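You operate a simulated robot arm through the tools that you are given. There is no shell and no other tool.

You are at the controls of a simulated robot arm. One attempt, no reset.

JOB
Wipe the table door's streak off, then slide it about half open.
Fine: damp the round sponge on the teal tray and put it back; unlatch only after the wipe, slide the glass gently. What is to be rubbed or washed off counts as gone when no trace of it is left.

The check looks at the end state, three seconds after you hand in, the way a careful person would. Anything else that was tipped, shoved, dropped, spilled or broken makes it a failure.

ROBOT AND FRAMES
A 6-joint arm with a two-finger gripper, fixed in place. Base frame: the origin is on the floor under the middle of its stand, x ahead of it, y to its left, z up. Readings come in mm, rad, newtons and seconds.
It reaches about 1417 mm from its shoulder. Its first joint turns from -2.897 to 2.897 rad. Payload 3.43 kg.
The TCP is the grasp point between the finger pads, 20 mm short of the fingertips. In the tool frame z runs along the fingers and y along their closing line. The gripper opens to 190 mm; its body begins 248 mm behind the TCP.
Orientation is that of the tool frame in the base frame, as a unit quaternion [x, y, z, w]. With the fingers straight down and closing along the base's y, the tool's x points along the base's -x, its y along +y and its z along -z.

CONTROLS
- The arm moves only by the tool arm_command. Its argument "series" is a list of rows, each a list of 2 entries, a list of its own where there are three numbers: the shift along the base's x, y, z in mm, then the turn, a rotation vector about the base's x, y, z in rad. In form: [[[x, y, z], [rx, ry, rz]], ...]. A call has 1 to 20 rows; each row shifts and turns the commanded pose from where the row before left it. "fingers" is the finger opening in mm, from 0 to 190, set as the call begins (left out, the last holds). A row lasts 0.2 s, in which the tool goes at most 50 mm and 0.15 rad; a call with a longer step from one row to the next is refused whole, and so is a gripper value outside its range. A pose out of reach is approached as far as the arm can. The call stops where the force on the tool passes 50 N (or 10 N more than at its start, if that is more) or the arm is blocked; 0.2 s more then pass. The fingers move at their own pace (about 153 mm/s each) and stop on an object; they squeeze with about 21 N. The grip force told is the motor's: it shows also when the fingers shut on nothing. Time passes only in rows, and 0.2 s behind the last, so rows that do not move let the fingers close. It gives the time, the measured TCP pose, the force on the tool (base axes), the opening and the grip force at its end, in the units of the frame above (readings bear some noise), with the torque about the TCP (base axes, N m) and any sound that the robot's microphone picked up.
- Cameras (640 x 400 px; columns grow to the right, rows downward): "scene" is fixed at [49.8, -650.6, 1751.1]; the picture's right is [0.07, -1.00, 0.00], its down [-0.69, -0.05, -0.72] and it looks along [0.72, 0.05, -0.69] (base axes); focal length 291 px, centre (320, 200). "wrist" rides on the gripper at [70, -8, -288] in the tool frame; the picture's right is [0.12, 0.99, 0.00], its down [-0.96, 0.12, -0.25] and it looks along [-0.25, 0.03, 0.97] (tool axes); focal length 261 px, centre (320, 200).
- grab_frame(camera): a new picture of that camera. It takes no simulated time.
- slide_trunk(by): moves the trunk up (or, below 0, down) by that many mm; the arm rides with it, the base frame stays. It gives what a move gives, with no picture.
- pixel_to_xyz(camera, pixels): there is no depth. For up to 12 entries [column, row, z] of the newest picture of that camera ("zoom" is the newest enlarged one), the place [x, y] in the base frame at which the ray of that pixel passes the height z, good to about 2 mm. It takes no simulated time.
- enlarge(camera, box): a new picture of the part [left, top, right, bottom] of that camera's present view, enlarged. It takes no simulated time.
- close_job(): hands the job in; it is judged then, once.

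Unless the task says otherwise, let go and move clear before handing in.

The tools are called after "Call:" by a JSON object that holds its "op" and its "data". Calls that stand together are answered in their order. arm_command: Moves the arm, as the interface text tells. Its arguments: {"type":"object","properties":{"series":{"type":"array","items":{"type":"array"}},"fingers":{"type":"number"}},"required":["series"]} The other tools are called the same way: slide_trunk (by) moves the trunk up or down; grab_frame (camera) takes a picture; pixel_to_xyz (camera, pixels) gives the place at which the rays of pixels pass given heights; enlarge (camera, box) takes an enlarged picture of a part of a camera's view; close_job () hands the job in.

At the start:

```text
clock: 0.0
tcp_pos: [409.9, -471.8, 1532.1]
ee_rot: [0.0, 1.0, -0.001, 0.0]
contact_force: [-0.7, -0.4, -0.7]
ft_torque: [0.0, -0.02, -0.02]
finger_gap: 190.0
grasp_force: 0.0
trunk travel left (down, up): [-375.0, 65.0]
```

scene: 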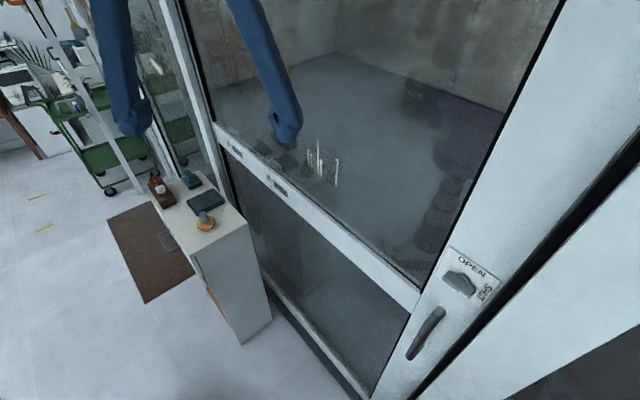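
wrist: 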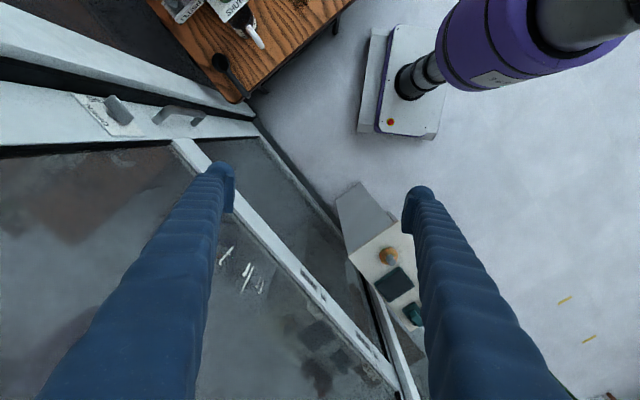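

The scene picture shows a big sliding glass door with white streaks near (325,160), a latch labelled OPEN/SHUT near (462,283), a handle near (427,333), and a cabinet with several small objects near (200,205). I'll zoom in on these before I move.

Call:
{"op": "enlarge", "data": {"camera": "scene", "box": [130, 150, 260, 250]}}

Call:
{"op": "enlarge", "data": {"camera": "scene", "box": [380, 220, 540, 380]}}

Call:
{"op": "enlarge", "data": {"camera": "scene", "box": [210, 110, 370, 210]}}

Call:
{"op": "enlarge", "data": {"camera": "wrist", "box": [320, 170, 480, 370]}}

Call:
{"op": "enlarge", "data": {"camera": "wrist", "box": [60, 0, 380, 200]}}

```text
4.00 times, centred on (195, 200) of scene
```

zoom: 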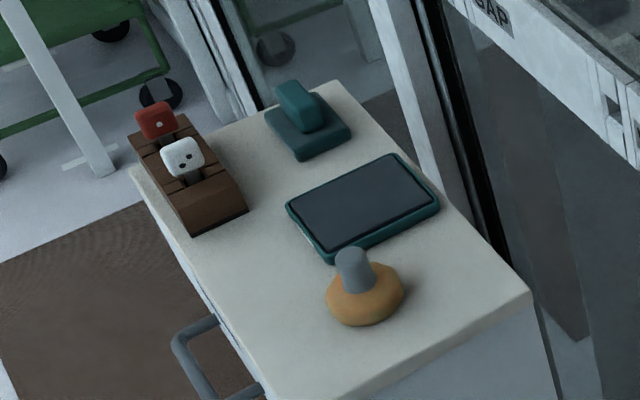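

```text
2.50 times, centred on (460, 300) of scene
```

zoom: 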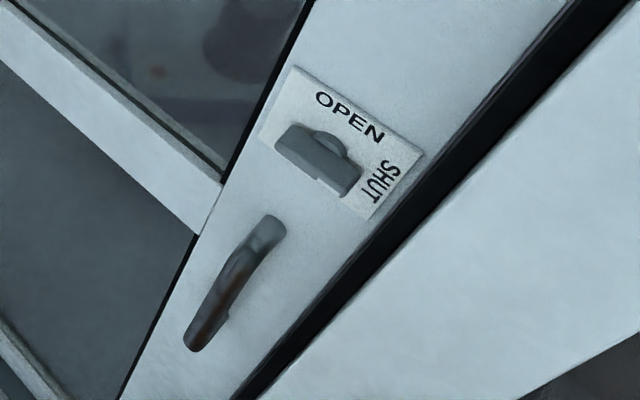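

```text
4.00 times, centred on (290, 160) of scene
```

zoom: 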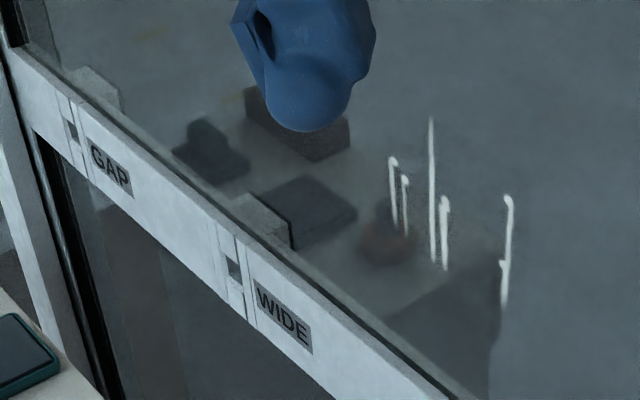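

```text
2.00 times, centred on (400, 270) of wrist
```

zoom: 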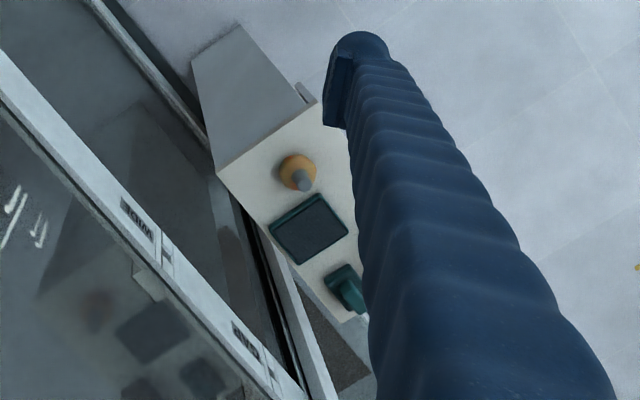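

```text
2.00 times, centred on (220, 100) of wrist
```

zoom: 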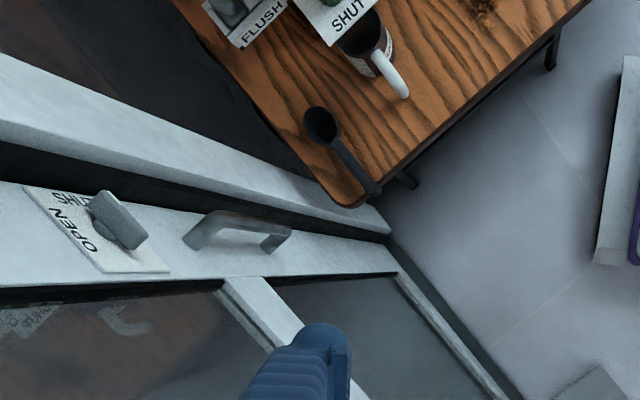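

The zooms show an orange round sponge with a grey knob at scene (206,222), a teal-rimmed wet tray at (205,202) and a teal block at (190,180). The streaks sit above the rail at about (310-337,150-185). I'll triangulate the key points using both cameras.

Call:
{"op": "pixel_to_xyz", "data": {"camera": "scene", "pixels": [[206, 224, 700], [206, 224, 900], [206, 204, 700], [206, 204, 900], [462, 285, 900], [462, 285, 1200], [427, 333, 900], [427, 333, 1200], [317, 152, 1200], [317, 152, 900], [336, 185, 1200], [336, 185, 900]]}}

Call:
{"op": "pixel_to_xyz", "data": {"camera": "wrist", "pixels": [[388, 256, 700], [388, 256, 900], [394, 284, 700], [394, 284, 900], [118, 108, 900], [118, 108, 1200], [178, 112, 900], [178, 112, 1200], [245, 270, 1200], [245, 270, 900], [225, 255, 1200], [225, 255, 900]]}}

```text
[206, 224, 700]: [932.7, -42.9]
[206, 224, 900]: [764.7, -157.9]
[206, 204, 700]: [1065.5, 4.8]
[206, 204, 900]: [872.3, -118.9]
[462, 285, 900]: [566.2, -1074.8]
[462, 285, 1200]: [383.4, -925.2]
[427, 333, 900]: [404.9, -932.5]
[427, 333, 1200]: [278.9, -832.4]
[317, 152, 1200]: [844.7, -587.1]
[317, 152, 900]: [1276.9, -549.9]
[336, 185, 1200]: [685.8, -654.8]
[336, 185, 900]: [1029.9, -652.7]
```

```text
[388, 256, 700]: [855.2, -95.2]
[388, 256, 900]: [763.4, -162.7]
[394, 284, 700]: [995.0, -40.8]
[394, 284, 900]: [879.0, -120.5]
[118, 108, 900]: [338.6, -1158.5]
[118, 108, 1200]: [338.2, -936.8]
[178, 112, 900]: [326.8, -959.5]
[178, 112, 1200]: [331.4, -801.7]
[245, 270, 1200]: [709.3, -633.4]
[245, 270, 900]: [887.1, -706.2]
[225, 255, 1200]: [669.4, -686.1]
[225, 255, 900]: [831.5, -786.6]
```

The round sponge triangulates to about (764,-160,~900) and the tray to about (875,-120,~900). The latch is near (338,-885,1272) and the handle near (328,-866,1088), so the door runs at about 36° to x. I'll zoom on the left and lower parts of the scene to understand the door, its track and the table.

Call:
{"op": "enlarge", "data": {"camera": "scene", "box": [0, 0, 240, 150]}}

Call:
{"op": "enlarge", "data": {"camera": "scene", "box": [200, 120, 440, 400]}}

Call:
{"op": "enlarge", "data": {"camera": "scene", "box": [400, 0, 640, 400]}}

Call:
{"op": "enlarge", "data": {"camera": "wrist", "box": [200, 200, 440, 400]}}

```text
2.67 times, centred on (120, 75) of scene
```

zoom: 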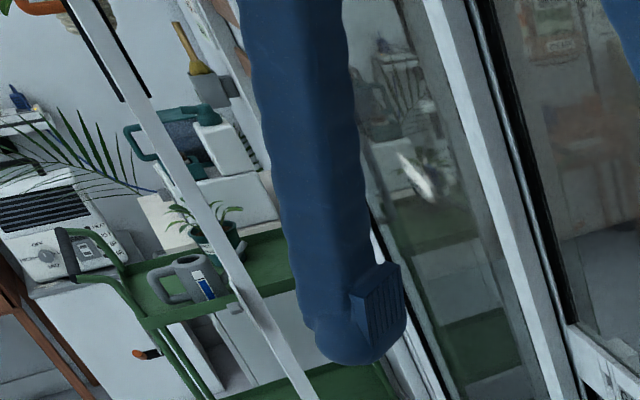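

```text
1.43 times, centred on (320, 260) of scene
```

zoom: 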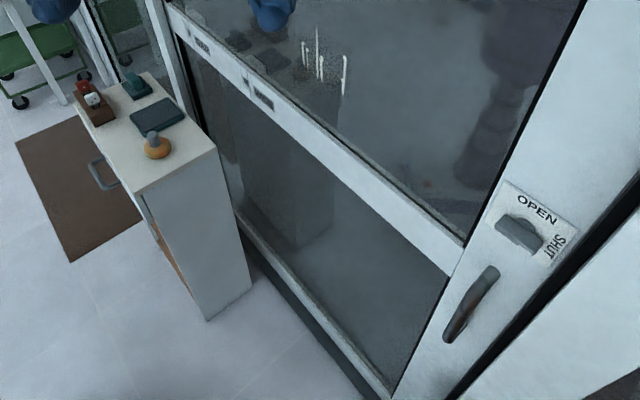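

```text
1.00 times, centred on (520, 200) of scene (not enlarged: the box is as wide or as high as the picture)
```

zoom: 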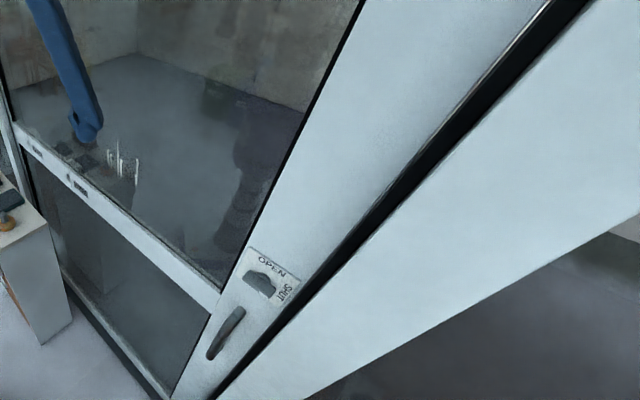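

```text
2.00 times, centred on (320, 300) of wrist
```

zoom: 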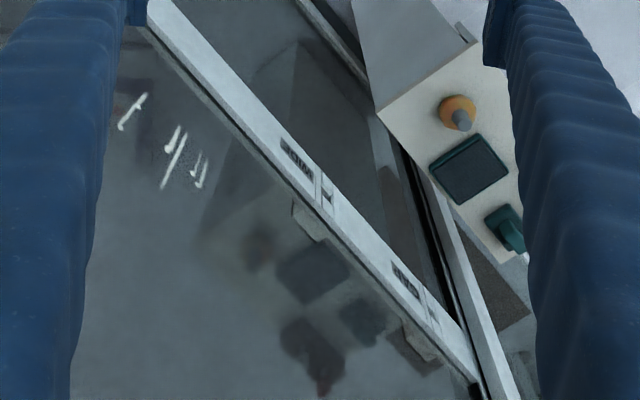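

The zoom shows GAP and WIDE labels on the mid-rail, and a possible second white smear on the left-hand glass at scene (155,68). I'll turn the wrist toward the door for a frontal look before deciding which door is meant.

Call:
{"op": "arm_command", "data": {"series": [[[0, 0, 0], [0, 0, -0.1347]], [[0, 0, 0], [0, 0, -0.1347]], [[0, 0, 0], [0, 0, -0.1347]], [[0, 0, 0], [0, 0, -0.1347]], [[0, 0, 0], [0, 0, -0.1347]], [[0, 0, 0], [0, 0, -0.1347]], [[0, 0, 0], [0, 0, -0.1347]]]}}

Call:
{"op": "grab_frame", "data": {"camera": "wrist"}}

```text
clock: 1.6
tcp_pos: [408.1, -471.1, 1534.1]
ee_rot: [0.454, 0.891, 0.001, -0.001]
contact_force: [1.5, 0.0, -0.2]
ft_torque: [0.02, 0.0, 0.0]
finger_gap: 190.1
grasp_force: 0.1
trunk travel left (down, up): [-375.0, 65.0]
```

```text
taken
```

wrist: 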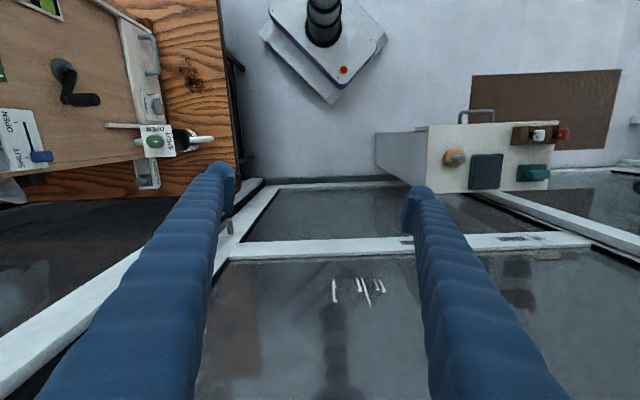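

The image now shows the wooden table at left with several fixtures on it: a crank at (75,85), OPEN/CLOSE tags at (20,150) and (160,140), and a rail at (140,60). I'll zoom in to see whether there is another door there.

Call:
{"op": "enlarge", "data": {"camera": "wrist", "box": [0, 0, 240, 220]}}

Call:
{"op": "enlarge", "data": {"camera": "wrist", "box": [360, 90, 640, 265]}}

Call:
{"op": "enlarge", "data": {"camera": "wrist", "box": [230, 230, 440, 350]}}

```text
1.82 times, centred on (120, 110) of wrist
```

zoom: 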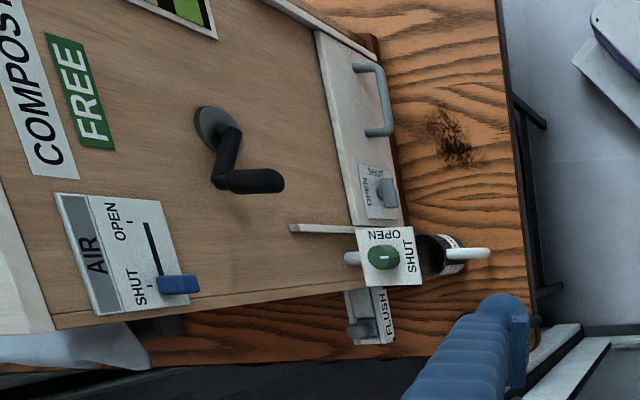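

```text
2.29 times, centred on (500, 178) of wrist
```

zoom: 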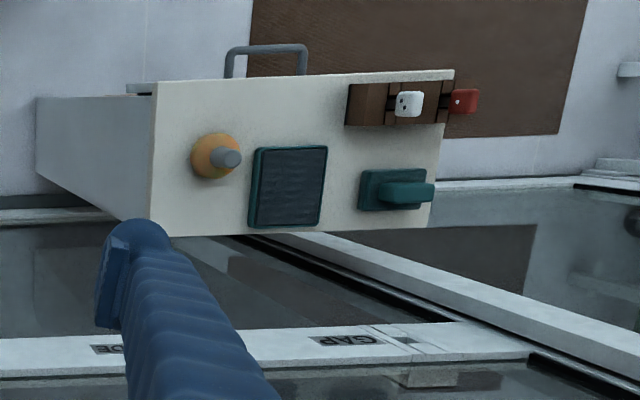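

```text
3.05 times, centred on (335, 290) of wrist
```

zoom: 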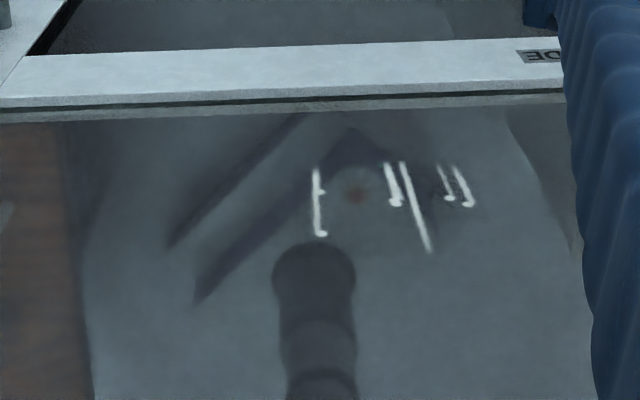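

The table carries a wooden "COMPOST" bin unit whose side has its own little handle (zoom 375,100) and an OPEN/SHUT latch plate (zoom 378,190). The "table door" may well be that one and not the tall door, so I'll get coordinates and turn the camera toward it.

Call:
{"op": "grab_frame", "data": {"camera": "wrist"}}

Call:
{"op": "pixel_to_xyz", "data": {"camera": "wrist", "pixels": [[153, 140, 1300], [153, 140, 1100], [153, 140, 900], [142, 105, 1100], [142, 105, 900], [142, 40, 1100], [142, 40, 900], [240, 180, 750], [230, 0, 750], [70, 75, 1100], [70, 75, 1300], [345, 290, 1235]]}}

```text
taken
```

wrist: 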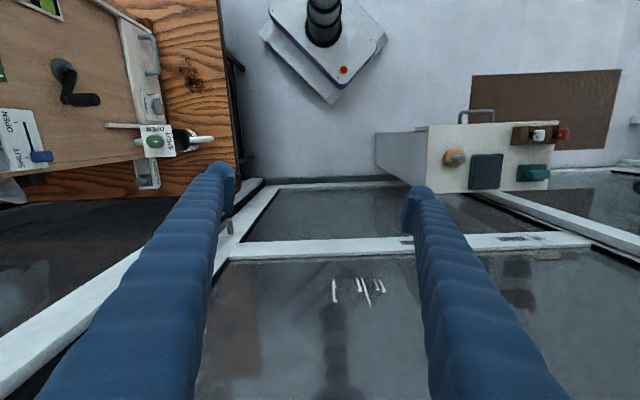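

```text
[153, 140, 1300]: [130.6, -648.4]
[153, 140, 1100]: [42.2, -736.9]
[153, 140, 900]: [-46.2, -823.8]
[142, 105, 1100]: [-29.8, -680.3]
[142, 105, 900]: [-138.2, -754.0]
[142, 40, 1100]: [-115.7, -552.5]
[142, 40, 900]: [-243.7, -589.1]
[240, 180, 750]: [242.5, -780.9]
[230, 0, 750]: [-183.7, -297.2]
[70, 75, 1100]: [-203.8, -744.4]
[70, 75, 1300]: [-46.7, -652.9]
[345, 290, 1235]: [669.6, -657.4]
```

The unit's front faces back along the door direction, so I'll yaw +90° and pitch the tool about 60° to look at it head-on.

Call:
{"op": "arm_command", "data": {"series": [[[0, 0, 0], [0, 0, 0.1428]], [[0, 0, 0], [0, 0, 0.1428]], [[0, 0, 0], [0, 0, 0.1428]], [[0, 0, 0], [0, 0, 0.1428]], [[0, 0, 0], [0, 0, 0.1428]], [[0, 0, 0], [0, 0, 0.1428]], [[0, 0, 0], [0, 0, 0.1428]], [[0, 0, 0], [0, 0, 0.1428]], [[0, 0, 0], [0, 0, 0.1428]], [[0, 0, 0], [0, 0, 0.1428]], [[0, 0, 0], [0, 0, 0.1428]], [[0, 0, 0], [-0.0864, 0.1189, 0]], [[0, 0, 0], [-0.0864, 0.1189, 0]], [[0, 0, 0], [-0.0864, 0.1189, 0]], [[0, 0, 0], [-0.0864, 0.1189, 0]], [[0, 0, 0], [-0.0864, 0.1189, 0]], [[0, 0, 0], [-0.0864, 0.1189, 0]]]}}

Call:
{"op": "grab_frame", "data": {"camera": "wrist"}}

Call:
{"op": "grab_frame", "data": {"camera": "scene"}}

```text
clock: 5.2
tcp_pos: [411.3, -471.7, 1534.1]
ee_rot: [-0.279, 0.86, -0.133, -0.407]
contact_force: [-0.4, 0.6, -1.1]
ft_torque: [-0.03, 0.11, -0.04]
finger_gap: 189.9
grasp_force: 0.0
trunk travel left (down, up): [-375.0, 65.0]
```

```text
taken
```

wrist: 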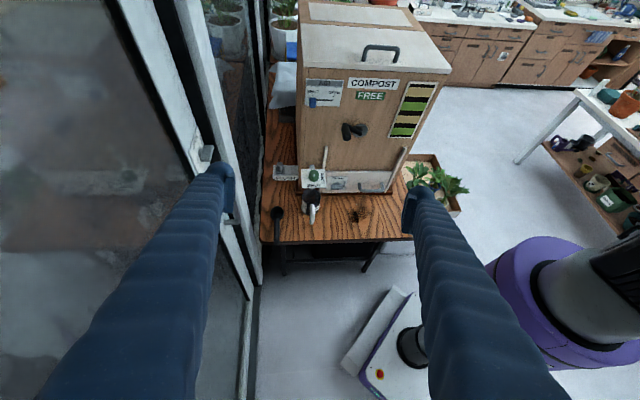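

```text
taken
```

scene: 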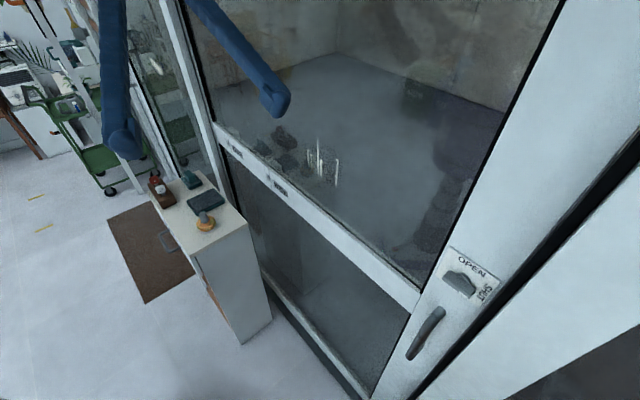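

The wrist view now shows the compost unit head-on at (365,120), with a small panel at its bottom (350,180). I'll zoom in to see whether it has any glass or streaks.

Call:
{"op": "enlarge", "data": {"camera": "wrist", "box": [255, 60, 455, 250]}}

Call:
{"op": "enlarge", "data": {"camera": "wrist", "box": [0, 0, 260, 200]}}

Call:
{"op": "enlarge", "data": {"camera": "wrist", "box": [270, 140, 410, 225]}}

Call:
{"op": "enlarge", "data": {"camera": "wrist", "box": [380, 0, 640, 240]}}

```text
2.11 times, centred on (355, 155) of wrist
```

zoom: 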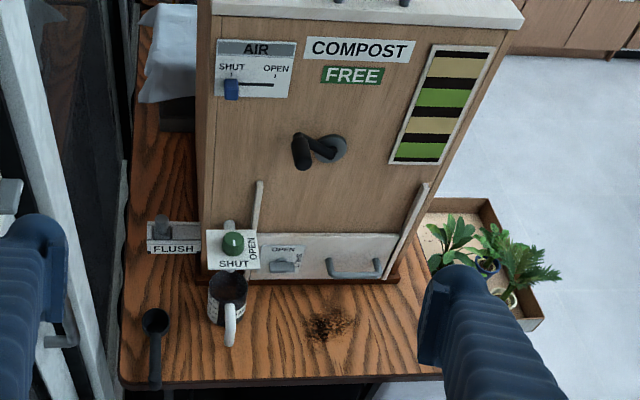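

```text
2.00 times, centred on (130, 100) of wrist
```

zoom: 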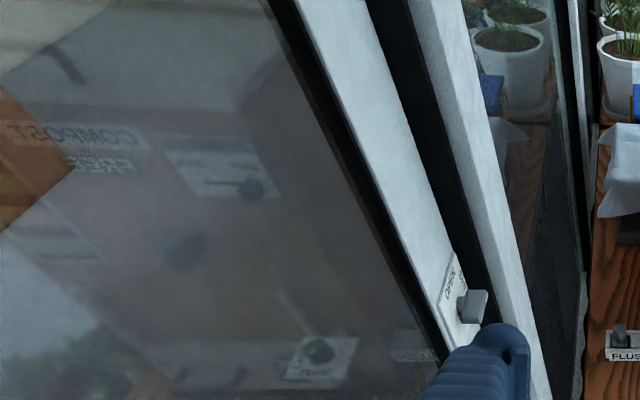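

```text
4.57 times, centred on (340, 182) of wrist
```

zoom: 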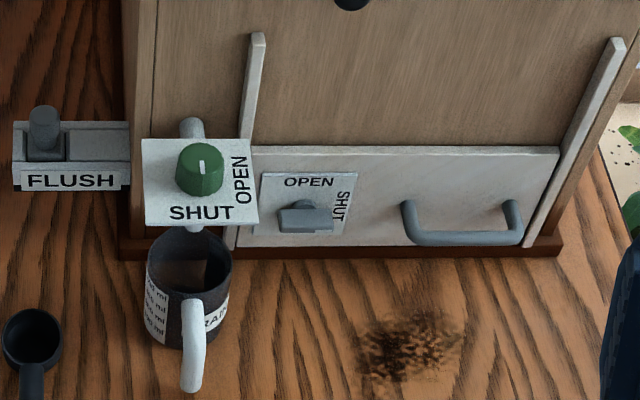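

```text
1.67 times, centred on (510, 120) of wrist
```

zoom: 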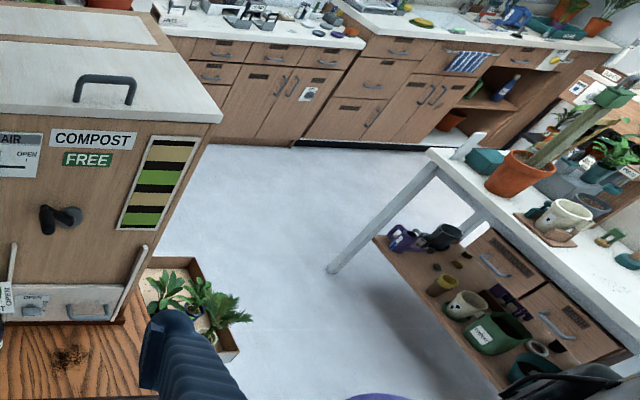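

The compost hatch is opaque and has no streak, so the glass sliding door beside the table fits the job. I still need to check the left-hand glass, with its white mark at scene (155,68), so I'll zoom there and turn the camera toward it.

Call:
{"op": "enlarge", "data": {"camera": "scene", "box": [120, 0, 220, 130]}}

Call:
{"op": "arm_command", "data": {"series": [[[0, 0, 0], [0.0864, -0.1189, 0]], [[0, 0, 0], [0.0864, -0.1189, 0]], [[0, 0, 0], [0.0864, -0.1189, 0]], [[0, 0, 0], [0.0864, -0.1189, 0]], [[0, 0, 0], [0.0864, -0.1189, 0]], [[0, 0, 0], [0.0864, -0.1189, 0]], [[0, 0, 0], [0, 0, -0.1428]], [[0, 0, 0], [0, 0, -0.1428]], [[0, 0, 0], [0, 0, -0.1428]], [[0, 0, 0], [0, 0, -0.1428]], [[0, 0, 0], [0, 0, -0.1428]], [[0, 0, 0], [0, 0, -0.1428]], [[0, 0, 0], [0, 0, -0.1428]], [[0, 0, 0], [0, 0, -0.1428]], [[0, 0, 0], [0, 0, -0.1428]], [[0, 0, 0], [0, 0, -0.1428]], [[0, 0, 0], [0, 0, -0.1428]]]}}

```text
3.08 times, centred on (170, 65) of scene
```

zoom: 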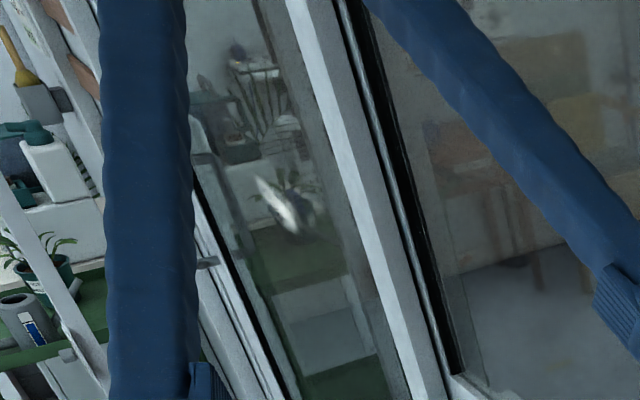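

```text
clock: 8.8
tcp_pos: [409.4, -470.5, 1532.9]
ee_rot: [0.455, 0.89, -0.001, 0.0]
contact_force: [-0.6, -0.1, -0.1]
ft_torque: [-0.01, 0.01, 0.04]
finger_gap: 190.1
grasp_force: 0.0
trunk travel left (down, up): [-375.0, 65.0]
```

The left panel has its own hazy smear at (155,68), quite unlike the crisp drips on the main door. I'll swing the camera to look at that left panel and its surroundings.

Call:
{"op": "arm_command", "data": {"series": [[[0, 0, 0], [0, 0, 0.1466]], [[0, 0, 0], [0, 0, 0.1466]], [[0, 0, 0], [0, 0, 0.1466]], [[0, 0, 0], [0, 0, 0.1466]], [[0, 0, 0], [0, 0, 0.1466]], [[0, 0, 0], [-0.0306, -0.1437, 0]], [[0, 0, 0], [-0.0306, -0.1437, 0]], [[0, 0, 0], [-0.0306, -0.1437, 0]], [[0, 0, 0], [-0.0306, -0.1437, 0]], [[0, 0, 0], [-0.0306, -0.1437, 0]], [[0, 0, 0], [-0.0306, -0.1437, 0]], [[0, 0, 0], [-0.0306, -0.1437, 0]]]}}

Call:
{"op": "grab_frame", "data": {"camera": "wrist"}}

```text
clock: 11.4
tcp_pos: [407.4, -473.2, 1533.5]
ee_rot: [0.092, 0.865, -0.052, 0.49]
contact_force: [-0.2, -0.2, -0.3]
ft_torque: [0.01, -0.08, 0.06]
finger_gap: 190.3
grasp_force: 0.0
trunk travel left (down, up): [-375.0, 65.0]
```

```text
taken
```

wrist: 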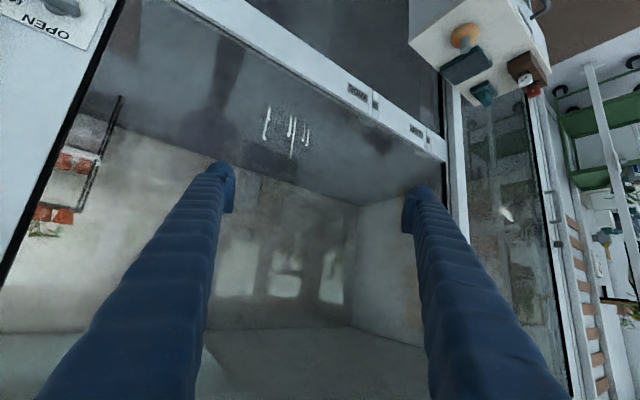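

The left pane at (510,210) is a narrow fixed-looking panel with a faint smear on it. The main door with the drips at (290,130) is the one next to the table, so that is my target. I'll zoom on the streaks, the labels and the cabinet from here.

Call:
{"op": "enlarge", "data": {"camera": "wrist", "box": [230, 80, 350, 180]}}

Call:
{"op": "enlarge", "data": {"camera": "wrist", "box": [330, 60, 450, 160]}}

Call:
{"op": "enlarge", "data": {"camera": "wrist", "box": [430, 0, 640, 130]}}

Call:
{"op": "enlarge", "data": {"camera": "wrist", "box": [440, 100, 640, 400]}}

Call:
{"op": "enlarge", "data": {"camera": "wrist", "box": [0, 0, 140, 120]}}

```text
4.00 times, centred on (290, 130) of wrist
```

zoom: 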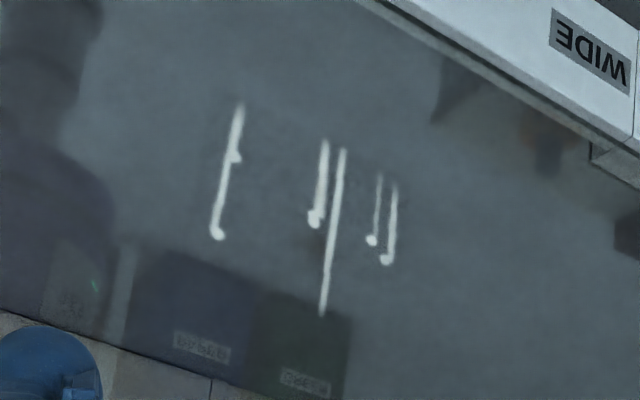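

```text
4.00 times, centred on (390, 110) of wrist
```

zoom: 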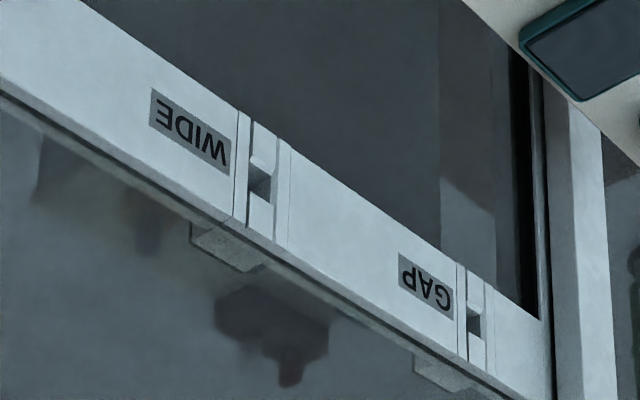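

```text
3.05 times, centred on (535, 65) of wrist
```

zoom: 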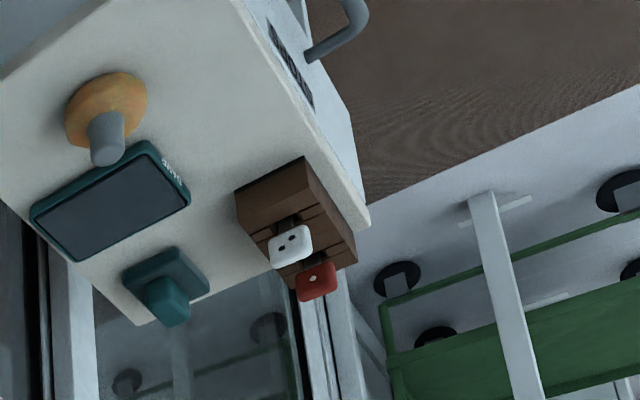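

```text
1.33 times, centred on (540, 250) of wrist
```

zoom: 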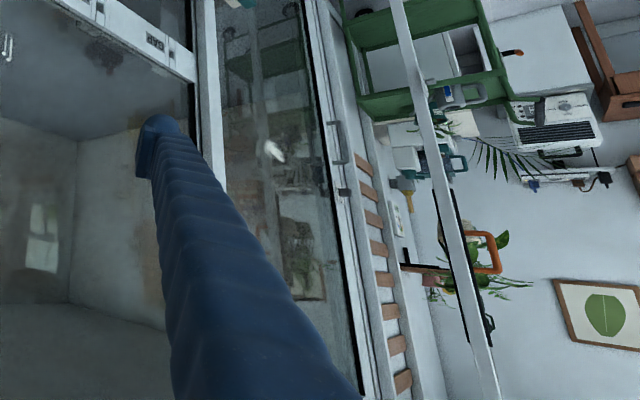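

```text
3.33 times, centred on (70, 60) of wrist
```

zoom: 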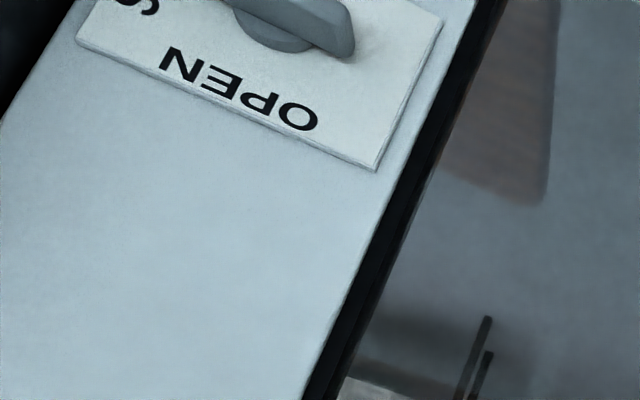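

Zooming shows that the left pane has its own handle and latch near the green cart, so it's a separate door. The door by the wooden table is the right-hand one with the drips. Next I'll straighten the tool and go above the cabinet for a good look at the sponge and tray.

Call:
{"op": "arm_command", "data": {"series": [[[0, 0, 0], [0.0306, 0.1437, 0]], [[0, 0, 0], [0.0306, 0.1437, 0]], [[0, 0, 0], [0.0306, 0.1437, 0]], [[0, 0, 0], [0.0306, 0.1437, 0]], [[0, 0, 0], [0.0306, 0.1437, 0]], [[0, 0, 0], [0.0306, 0.1437, 0]], [[0, 0, 0], [0.0306, 0.1437, 0]], [[36, 31, 0], [0, 0, -0.0733]], [[36, 31, 0], [0, 0, -0.0733]], [[36, 31, 0], [0, 0, -0.0733]], [[36, 31, 0], [0, 0, -0.0733]], [[36, 31, 0], [0, 0, -0.0733]], [[36, 31, 0], [0, 0, -0.0733]], [[36, 31, 0], [0, 0, -0.0733]], [[36, 31, 0], [0, 0, -0.0733]], [[36, 31, 0], [0, 0, -0.0733]], [[36, 31, 0], [0, 0, -0.0733]]]}}

Call:
{"op": "grab_frame", "data": {"camera": "wrist"}}

Call:
{"op": "grab_frame", "data": {"camera": "scene"}}

```text
clock: 15.0
tcp_pos: [770.6, -162.1, 1530.2]
ee_rot: [0.455, 0.89, -0.001, -0.001]
contact_force: [0.0, -0.1, -0.6]
ft_torque: [-0.08, 0.18, 0.02]
finger_gap: 190.0
grasp_force: 0.1
trunk travel left (down, up): [-375.0, 65.0]
```

```text
taken
```

wrist: 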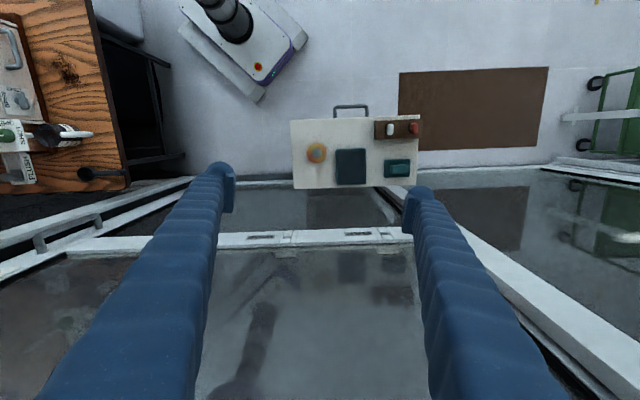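

```text
taken
```

scene: 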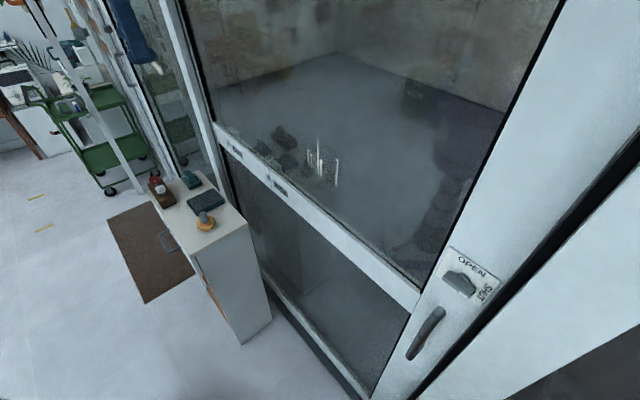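

From above, the cabinet at (290-420,120-187) lines up with the image. The sponge is at (317,152), the tray at (351,166) and the teal block at (397,167). I'll triangulate the heights from this pose and zoom in.

Call:
{"op": "enlarge", "data": {"camera": "wrist", "box": [280, 95, 440, 195]}}

Call:
{"op": "pixel_to_xyz", "data": {"camera": "wrist", "pixels": [[317, 152, 850], [317, 152, 900], [317, 152, 950], [351, 166, 850], [351, 166, 900], [397, 167, 900], [290, 120, 900], [293, 188, 900], [421, 186, 900], [415, 116, 900], [390, 130, 900], [414, 128, 950]]}}

Call:
{"op": "pixel_to_xyz", "data": {"camera": "scene", "pixels": [[206, 224, 850], [206, 224, 900], [206, 224, 950], [205, 202, 850], [205, 202, 900], [205, 202, 950], [249, 224, 850], [249, 224, 900], [199, 256, 850], [199, 256, 900], [148, 187, 850], [148, 187, 900]]}}

```text
4.00 times, centred on (360, 145) of wrist
```

zoom: 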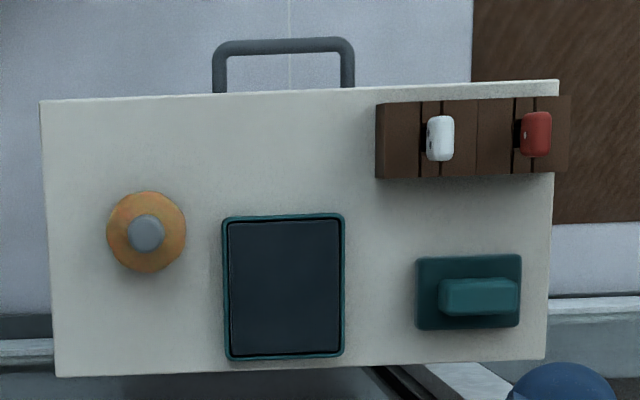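

```text
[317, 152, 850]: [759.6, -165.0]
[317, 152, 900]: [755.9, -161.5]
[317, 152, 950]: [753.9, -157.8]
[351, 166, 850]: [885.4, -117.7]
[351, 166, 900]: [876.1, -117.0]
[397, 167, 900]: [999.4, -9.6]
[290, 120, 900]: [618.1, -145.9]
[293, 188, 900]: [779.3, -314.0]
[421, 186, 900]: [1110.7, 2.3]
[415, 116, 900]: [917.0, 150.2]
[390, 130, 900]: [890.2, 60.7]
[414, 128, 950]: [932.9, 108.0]
```

```text
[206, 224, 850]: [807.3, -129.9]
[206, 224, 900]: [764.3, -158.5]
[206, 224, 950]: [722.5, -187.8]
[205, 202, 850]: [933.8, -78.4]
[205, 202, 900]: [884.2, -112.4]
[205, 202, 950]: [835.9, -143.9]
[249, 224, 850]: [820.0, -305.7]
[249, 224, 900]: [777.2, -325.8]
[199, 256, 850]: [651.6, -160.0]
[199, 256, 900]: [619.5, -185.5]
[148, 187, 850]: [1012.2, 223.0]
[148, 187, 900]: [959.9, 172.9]
```

The sponge disc centre comes out at about (755,-162,908), and the cabinet top at about z≈895. I'll centre over the sponge, narrow the fingers and descend to z≈1150 for a closer measurement.

Call:
{"op": "arm_command", "data": {"series": [[[-15, 0, -45]], [[0, 0, -45]], [[0, 0, -45]], [[0, 0, -45]], [[0, 0, -45]], [[0, 0, -45]], [[0, 0, -45]], [[0, 0, -45]]], "fingers": 90}}

```text
refused: a row must be a list of 2 entries
```

The call was refused because each row needs a turn as well as a shift. I'll resend it with zero turns.

Call:
{"op": "arm_command", "data": {"series": [[[-15, 0, -45], [0, 0, 0]], [[0, 0, -45], [0, 0, 0]], [[0, 0, -45], [0, 0, 0]], [[0, 0, -45], [0, 0, 0]], [[0, 0, -45], [0, 0, 0]], [[0, 0, -45], [0, 0, 0]], [[0, 0, -45], [0, 0, 0]], [[0, 0, -45], [0, 0, 0]]], "fingers": 90}}

Call:
{"op": "grab_frame", "data": {"camera": "wrist"}}

Call:
{"op": "grab_frame", "data": {"camera": "scene"}}

```text
clock: 16.8
tcp_pos: [756.0, -161.4, 1169.7]
ee_rot: [0.454, 0.891, -0.001, -0.001]
contact_force: [0.4, 0.1, 0.3]
ft_torque: [0.02, 0.08, -0.02]
finger_gap: 90.0
grasp_force: 0.0
trunk travel left (down, up): [-375.0, 65.0]
```

```text
taken
```

wrist: 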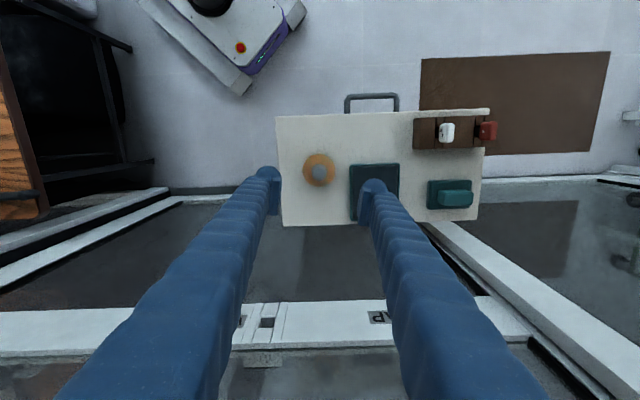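

```text
taken
```

scene: 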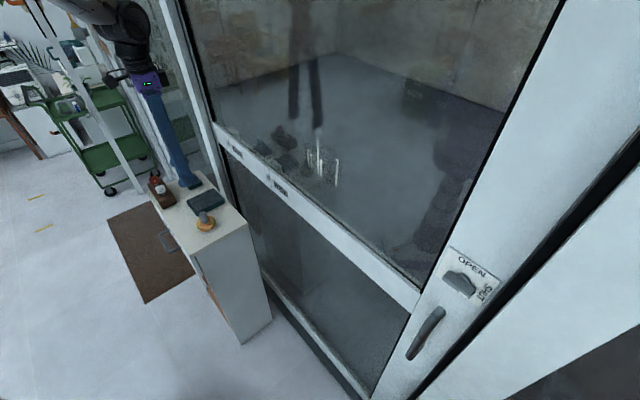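

I'm at z≈1170, with the sponge at (319,169) between the fingertips at (268,172) and (372,185). I'll zoom in and measure the knob and disc.

Call:
{"op": "enlarge", "data": {"camera": "wrist", "box": [270, 100, 500, 240]}}

Call:
{"op": "enlarge", "data": {"camera": "scene", "box": [180, 180, 240, 240]}}

Call:
{"op": "enlarge", "data": {"camera": "wrist", "box": [280, 140, 360, 200]}}

Call:
{"op": "pixel_to_xyz", "data": {"camera": "wrist", "pixels": [[319, 169, 900], [319, 169, 910], [319, 171, 940], [375, 192, 905], [450, 194, 910], [302, 169, 905], [336, 169, 905]]}}

```text
2.78 times, centred on (385, 170) of wrist
```

zoom: 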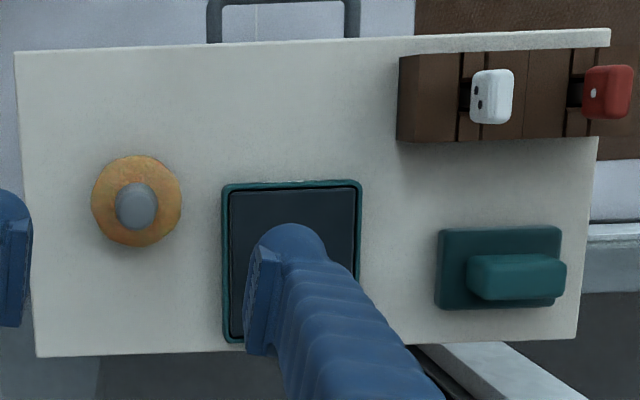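

```text
6.67 times, centred on (210, 210) of scene
```

zoom: 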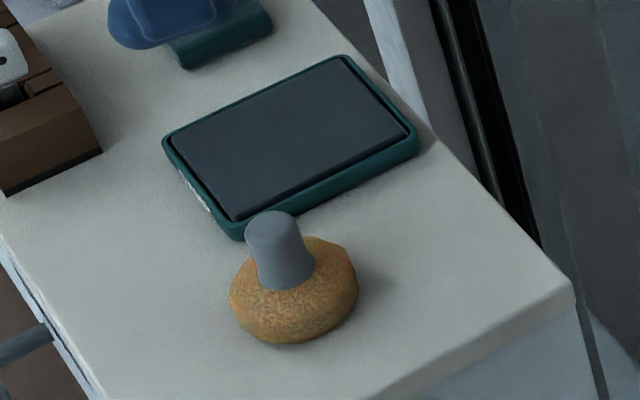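

```text
6.67 times, centred on (320, 170) of wrist
```

zoom: 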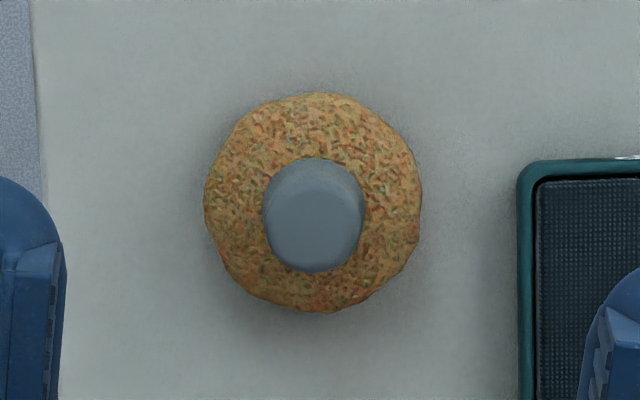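

```text
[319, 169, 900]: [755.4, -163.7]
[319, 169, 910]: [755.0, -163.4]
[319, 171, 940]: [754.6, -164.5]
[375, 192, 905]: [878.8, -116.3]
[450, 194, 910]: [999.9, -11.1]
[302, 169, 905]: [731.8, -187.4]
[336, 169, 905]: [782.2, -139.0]
```

Zooming gives a disc of about 68 mm and a knob about 29 mm across. I'll triangulate the knob top, seen at scene (202.8,213.3) and wrist (319.3,173.7), and the tray corners.

Call:
{"op": "pixel_to_xyz", "data": {"camera": "scene", "pixels": [[202.8, 213.3, 920], [202.8, 213.3, 940], [202.8, 213.3, 960], [204.7, 222.5, 910], [204.7, 222.5, 930], [207, 231.5, 890], [207, 231.5, 900], [234, 225, 900]]}}

Call:
{"op": "grab_frame", "data": {"camera": "wrist"}}

Call:
{"op": "pixel_to_xyz", "data": {"camera": "wrist", "pixels": [[319.3, 173.7, 920], [319.3, 173.7, 940], [319.3, 173.7, 960], [349.3, 164, 905], [399.5, 164, 905], [350.5, 222, 905], [399, 222, 905], [275.5, 117, 897], [283.5, 227, 897], [477, 221, 897], [489, 111, 897]]}}

```text
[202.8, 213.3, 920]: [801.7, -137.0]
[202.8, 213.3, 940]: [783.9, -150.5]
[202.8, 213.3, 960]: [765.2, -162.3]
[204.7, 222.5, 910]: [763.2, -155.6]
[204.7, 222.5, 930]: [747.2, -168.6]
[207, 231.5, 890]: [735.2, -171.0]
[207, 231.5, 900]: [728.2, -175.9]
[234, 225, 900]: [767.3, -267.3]
```

```text
taken
```

wrist: 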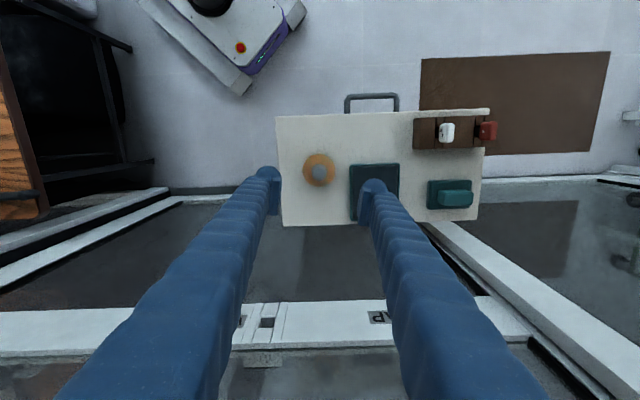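

```text
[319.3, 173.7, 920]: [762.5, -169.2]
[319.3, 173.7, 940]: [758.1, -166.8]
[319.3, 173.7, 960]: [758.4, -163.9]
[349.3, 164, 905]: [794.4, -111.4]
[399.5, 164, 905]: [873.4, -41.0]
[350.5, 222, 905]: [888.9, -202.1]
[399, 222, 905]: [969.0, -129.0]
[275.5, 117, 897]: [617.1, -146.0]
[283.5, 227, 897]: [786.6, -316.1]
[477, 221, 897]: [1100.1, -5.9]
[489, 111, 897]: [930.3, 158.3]
```

The knob top is at about (758,-164,965), and the disc top is around 920. The cabinet and door look to run at about 45° rather than 36°. I'll yaw 9°, narrow the fingers to 66 mm and descend to just above knob height.

Call:
{"op": "arm_command", "data": {"series": [[[0.5, -2, -35], [0, 0, 0.0785]], [[0, 0, -35], [0, 0, 0.0785]], [[0, 0, -35], [0, 0, 0]], [[0, 0, -35], [0, 0, 0]]], "fingers": 66}}

Call:
{"op": "grab_frame", "data": {"camera": "wrist"}}

Call:
{"op": "enlarge", "data": {"camera": "scene", "box": [160, 160, 260, 250]}}

```text
clock: 17.8
tcp_pos: [757.8, -163.2, 1033.4]
ee_rot: [0.382, 0.924, 0.001, 0.0]
contact_force: [0.0, 0.0, -0.3]
ft_torque: [0.02, 0.02, -0.03]
finger_gap: 65.8
grasp_force: 0.1
trunk travel left (down, up): [-375.0, 65.0]
```

```text
taken
```

wrist: 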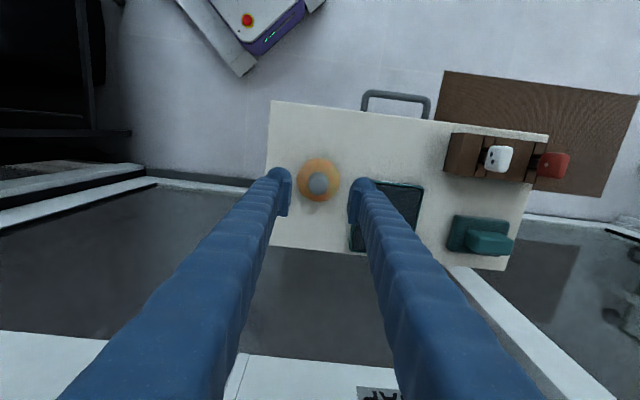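

```text
4.44 times, centred on (210, 205) of scene
```

zoom: 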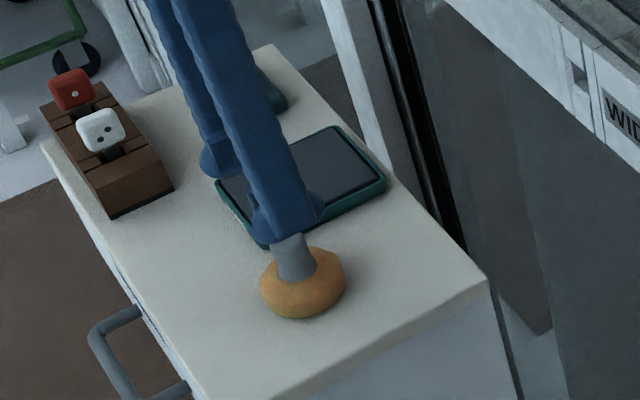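

The knob at wrist (318,184) sits between the fingertips at (281,175) and (365,187). I'll check its XY at z=965, then descend to TCP z≈948.

Call:
{"op": "pixel_to_xyz", "data": {"camera": "wrist", "pixels": [[318, 184, 965], [318, 184, 945], [318, 180, 910]]}}

Call:
{"op": "arm_command", "data": {"series": [[[0, 0, -29], [0, 0, 0]], [[0, 0, -29], [0, 0, 0]], [[0, 0, -14], [0, 0, 0]], [[0, 0, -13], [0, 0, 0]]]}}

Call:
{"op": "enlarge", "data": {"camera": "scene", "box": [160, 160, 260, 250]}}

Call:
{"op": "enlarge", "data": {"camera": "wrist", "box": [250, 130, 390, 250]}}

```text
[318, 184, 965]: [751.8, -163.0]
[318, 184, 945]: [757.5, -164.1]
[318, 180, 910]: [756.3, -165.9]
```

```text
clock: 18.8
tcp_pos: [755.8, -162.6, 946.0]
ee_rot: [0.382, 0.924, 0.0, -0.001]
contact_force: [-0.3, -0.5, -0.2]
ft_torque: [0.04, 0.03, 0.0]
finger_gap: 65.7
grasp_force: 0.0
trunk travel left (down, up): [-375.0, 65.0]
```

```text
4.44 times, centred on (210, 205) of scene
```

zoom: 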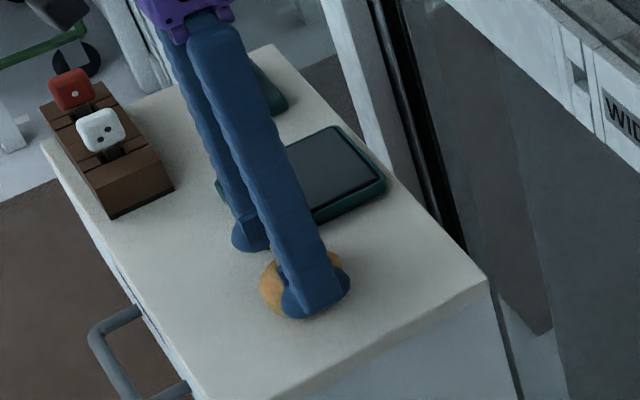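

```text
3.33 times, centred on (320, 190) of wrist
```

zoom: 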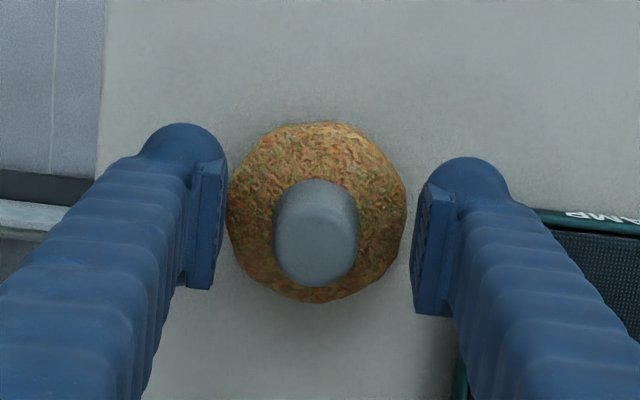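

The pads straddle the knob evenly, with the knob at zoom (315,235), and the tray edge reads "DAMP". I'll close on the knob.

Call:
{"op": "arm_command", "data": {"series": [[[0, 0, 0], [0, 0, 0]], [[0, 0, 0], [0, 0, 0]], [[0, 0, 0], [0, 0, 0]]], "fingers": 10}}

Call:
{"op": "enlarge", "data": {"camera": "wrist", "box": [250, 130, 390, 250]}}

```text
clock: 19.6
tcp_pos: [754.1, -162.7, 947.6]
ee_rot: [0.383, 0.924, 0.0, 0.0]
contact_force: [-1.3, -0.4, 1.6]
ft_torque: [-0.02, -0.01, 0.02]
finger_gap: 29.1
grasp_force: 21.3
trunk travel left (down, up): [-375.0, 65.0]
```

```text
3.33 times, centred on (320, 190) of wrist
```

zoom: 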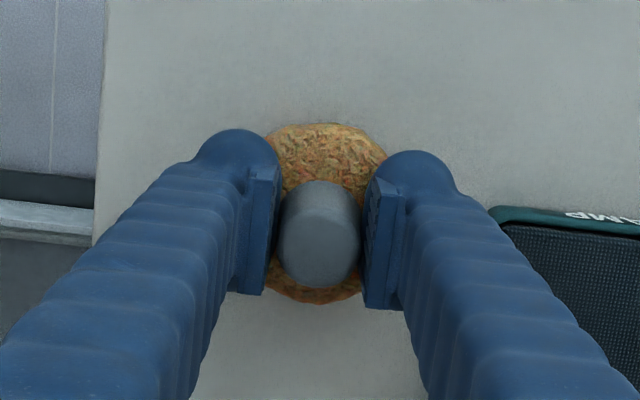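

The grip is firm, at a 29.1 mm gap and 21 N. I'll lift 60 mm, move over the DAMP tray centre at about (881,-121), and look before pressing.

Call:
{"op": "arm_command", "data": {"series": [[[0, 0, 30], [0, 0, 0]], [[0, 0, 30], [0, 0, 0]], [[42, 14, 0], [0, 0, 0]], [[42, 14, 0], [0, 0, 0]], [[41, 14, 0], [0, 0, 0]]]}}

Call:
{"op": "enlarge", "data": {"camera": "wrist", "box": [220, 110, 420, 270]}}

Call:
{"op": "enlarge", "data": {"camera": "scene", "box": [160, 150, 260, 250]}}

```text
clock: 20.8
tcp_pos: [880.2, -119.9, 1003.9]
ee_rot: [0.383, 0.924, -0.001, -0.001]
contact_force: [0.5, 0.1, -0.3]
ft_torque: [-0.04, 0.06, 0.01]
finger_gap: 29.0
grasp_force: 20.7
trunk travel left (down, up): [-375.0, 65.0]
```

```text
2.50 times, centred on (320, 190) of wrist
```

zoom: 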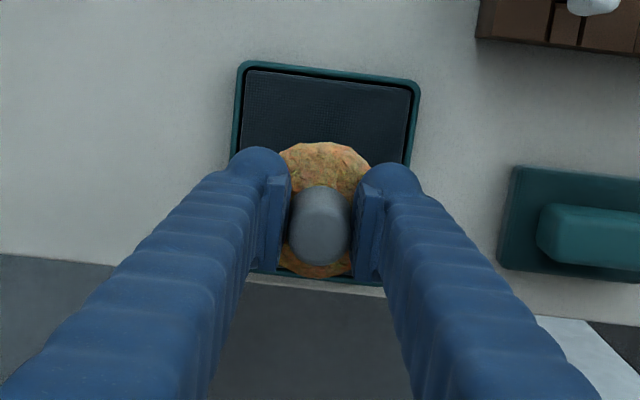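

```text
4.00 times, centred on (210, 200) of scene
```

zoom: 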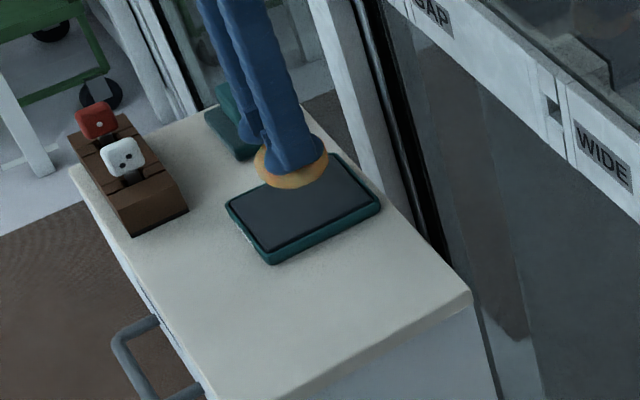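

The sponge is over the tray, though perspective shifts it in the wrist view. I'll confirm the tray corners at zoom (242,64), (419,81) and (385,283) before going down.

Call:
{"op": "enlarge", "data": {"camera": "wrist", "box": [220, 110, 420, 270]}}

Call:
{"op": "pixel_to_xyz", "data": {"camera": "zoom", "pixels": [[242, 64, 905], [419, 81, 905], [385, 283, 905], [232, 160, 905], [320, 210, 905]]}}

```text
2.50 times, centred on (320, 190) of wrist
```

zoom: 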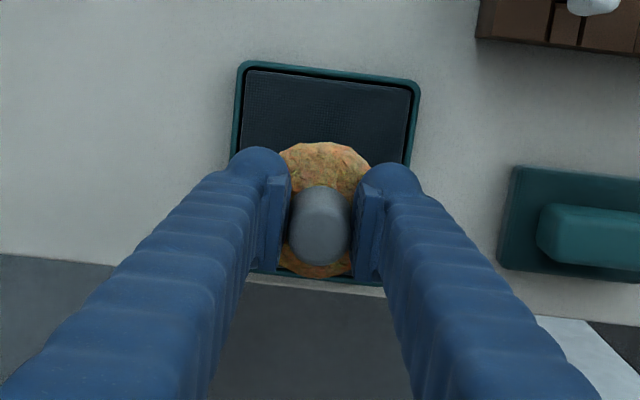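

```text
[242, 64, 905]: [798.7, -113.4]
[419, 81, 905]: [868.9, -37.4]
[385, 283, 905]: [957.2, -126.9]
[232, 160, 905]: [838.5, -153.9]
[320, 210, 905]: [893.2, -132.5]
```

The tray centre is (878,-120), and the TCP is right over it. I'll descend 40 mm, then go in small steps until a light contact force shows.

Call:
{"op": "arm_command", "data": {"series": [[[-1, 0, -20], [0, 0, 0]], [[0, 0, -15], [0, 0, 0]], [[0, 0, -4], [0, 0, 0]]]}}

```text
clock: 21.6
tcp_pos: [878.8, -121.4, 965.6]
ee_rot: [0.383, 0.924, -0.001, -0.001]
contact_force: [-0.3, 0.4, -0.5]
ft_torque: [0.02, 0.01, -0.01]
finger_gap: 29.2
grasp_force: 21.8
trunk travel left (down, up): [-375.0, 65.0]
```

No contact yet at z≈966. I'll keep going down in 3 mm steps.

Call:
{"op": "arm_command", "data": {"series": [[[0, 0, -3], [0, 0, 0]], [[0, 0, -3], [0, 0, 0]]]}}

Call:
{"op": "enlarge", "data": {"camera": "scene", "box": [160, 150, 260, 250]}}

```text
clock: 22.2
tcp_pos: [878.5, -121.1, 964.4]
ee_rot: [0.383, 0.924, 0.001, 0.001]
contact_force: [-5.5, -1.8, 24.9]
ft_torque: [-0.03, 0.17, 0.01]
finger_gap: 28.4
grasp_force: 20.8
trunk travel left (down, up): [-375.0, 65.0]
```

```text
4.00 times, centred on (210, 200) of scene
```

zoom: 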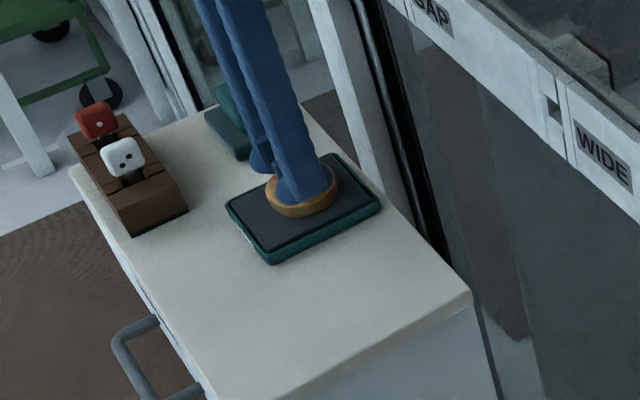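

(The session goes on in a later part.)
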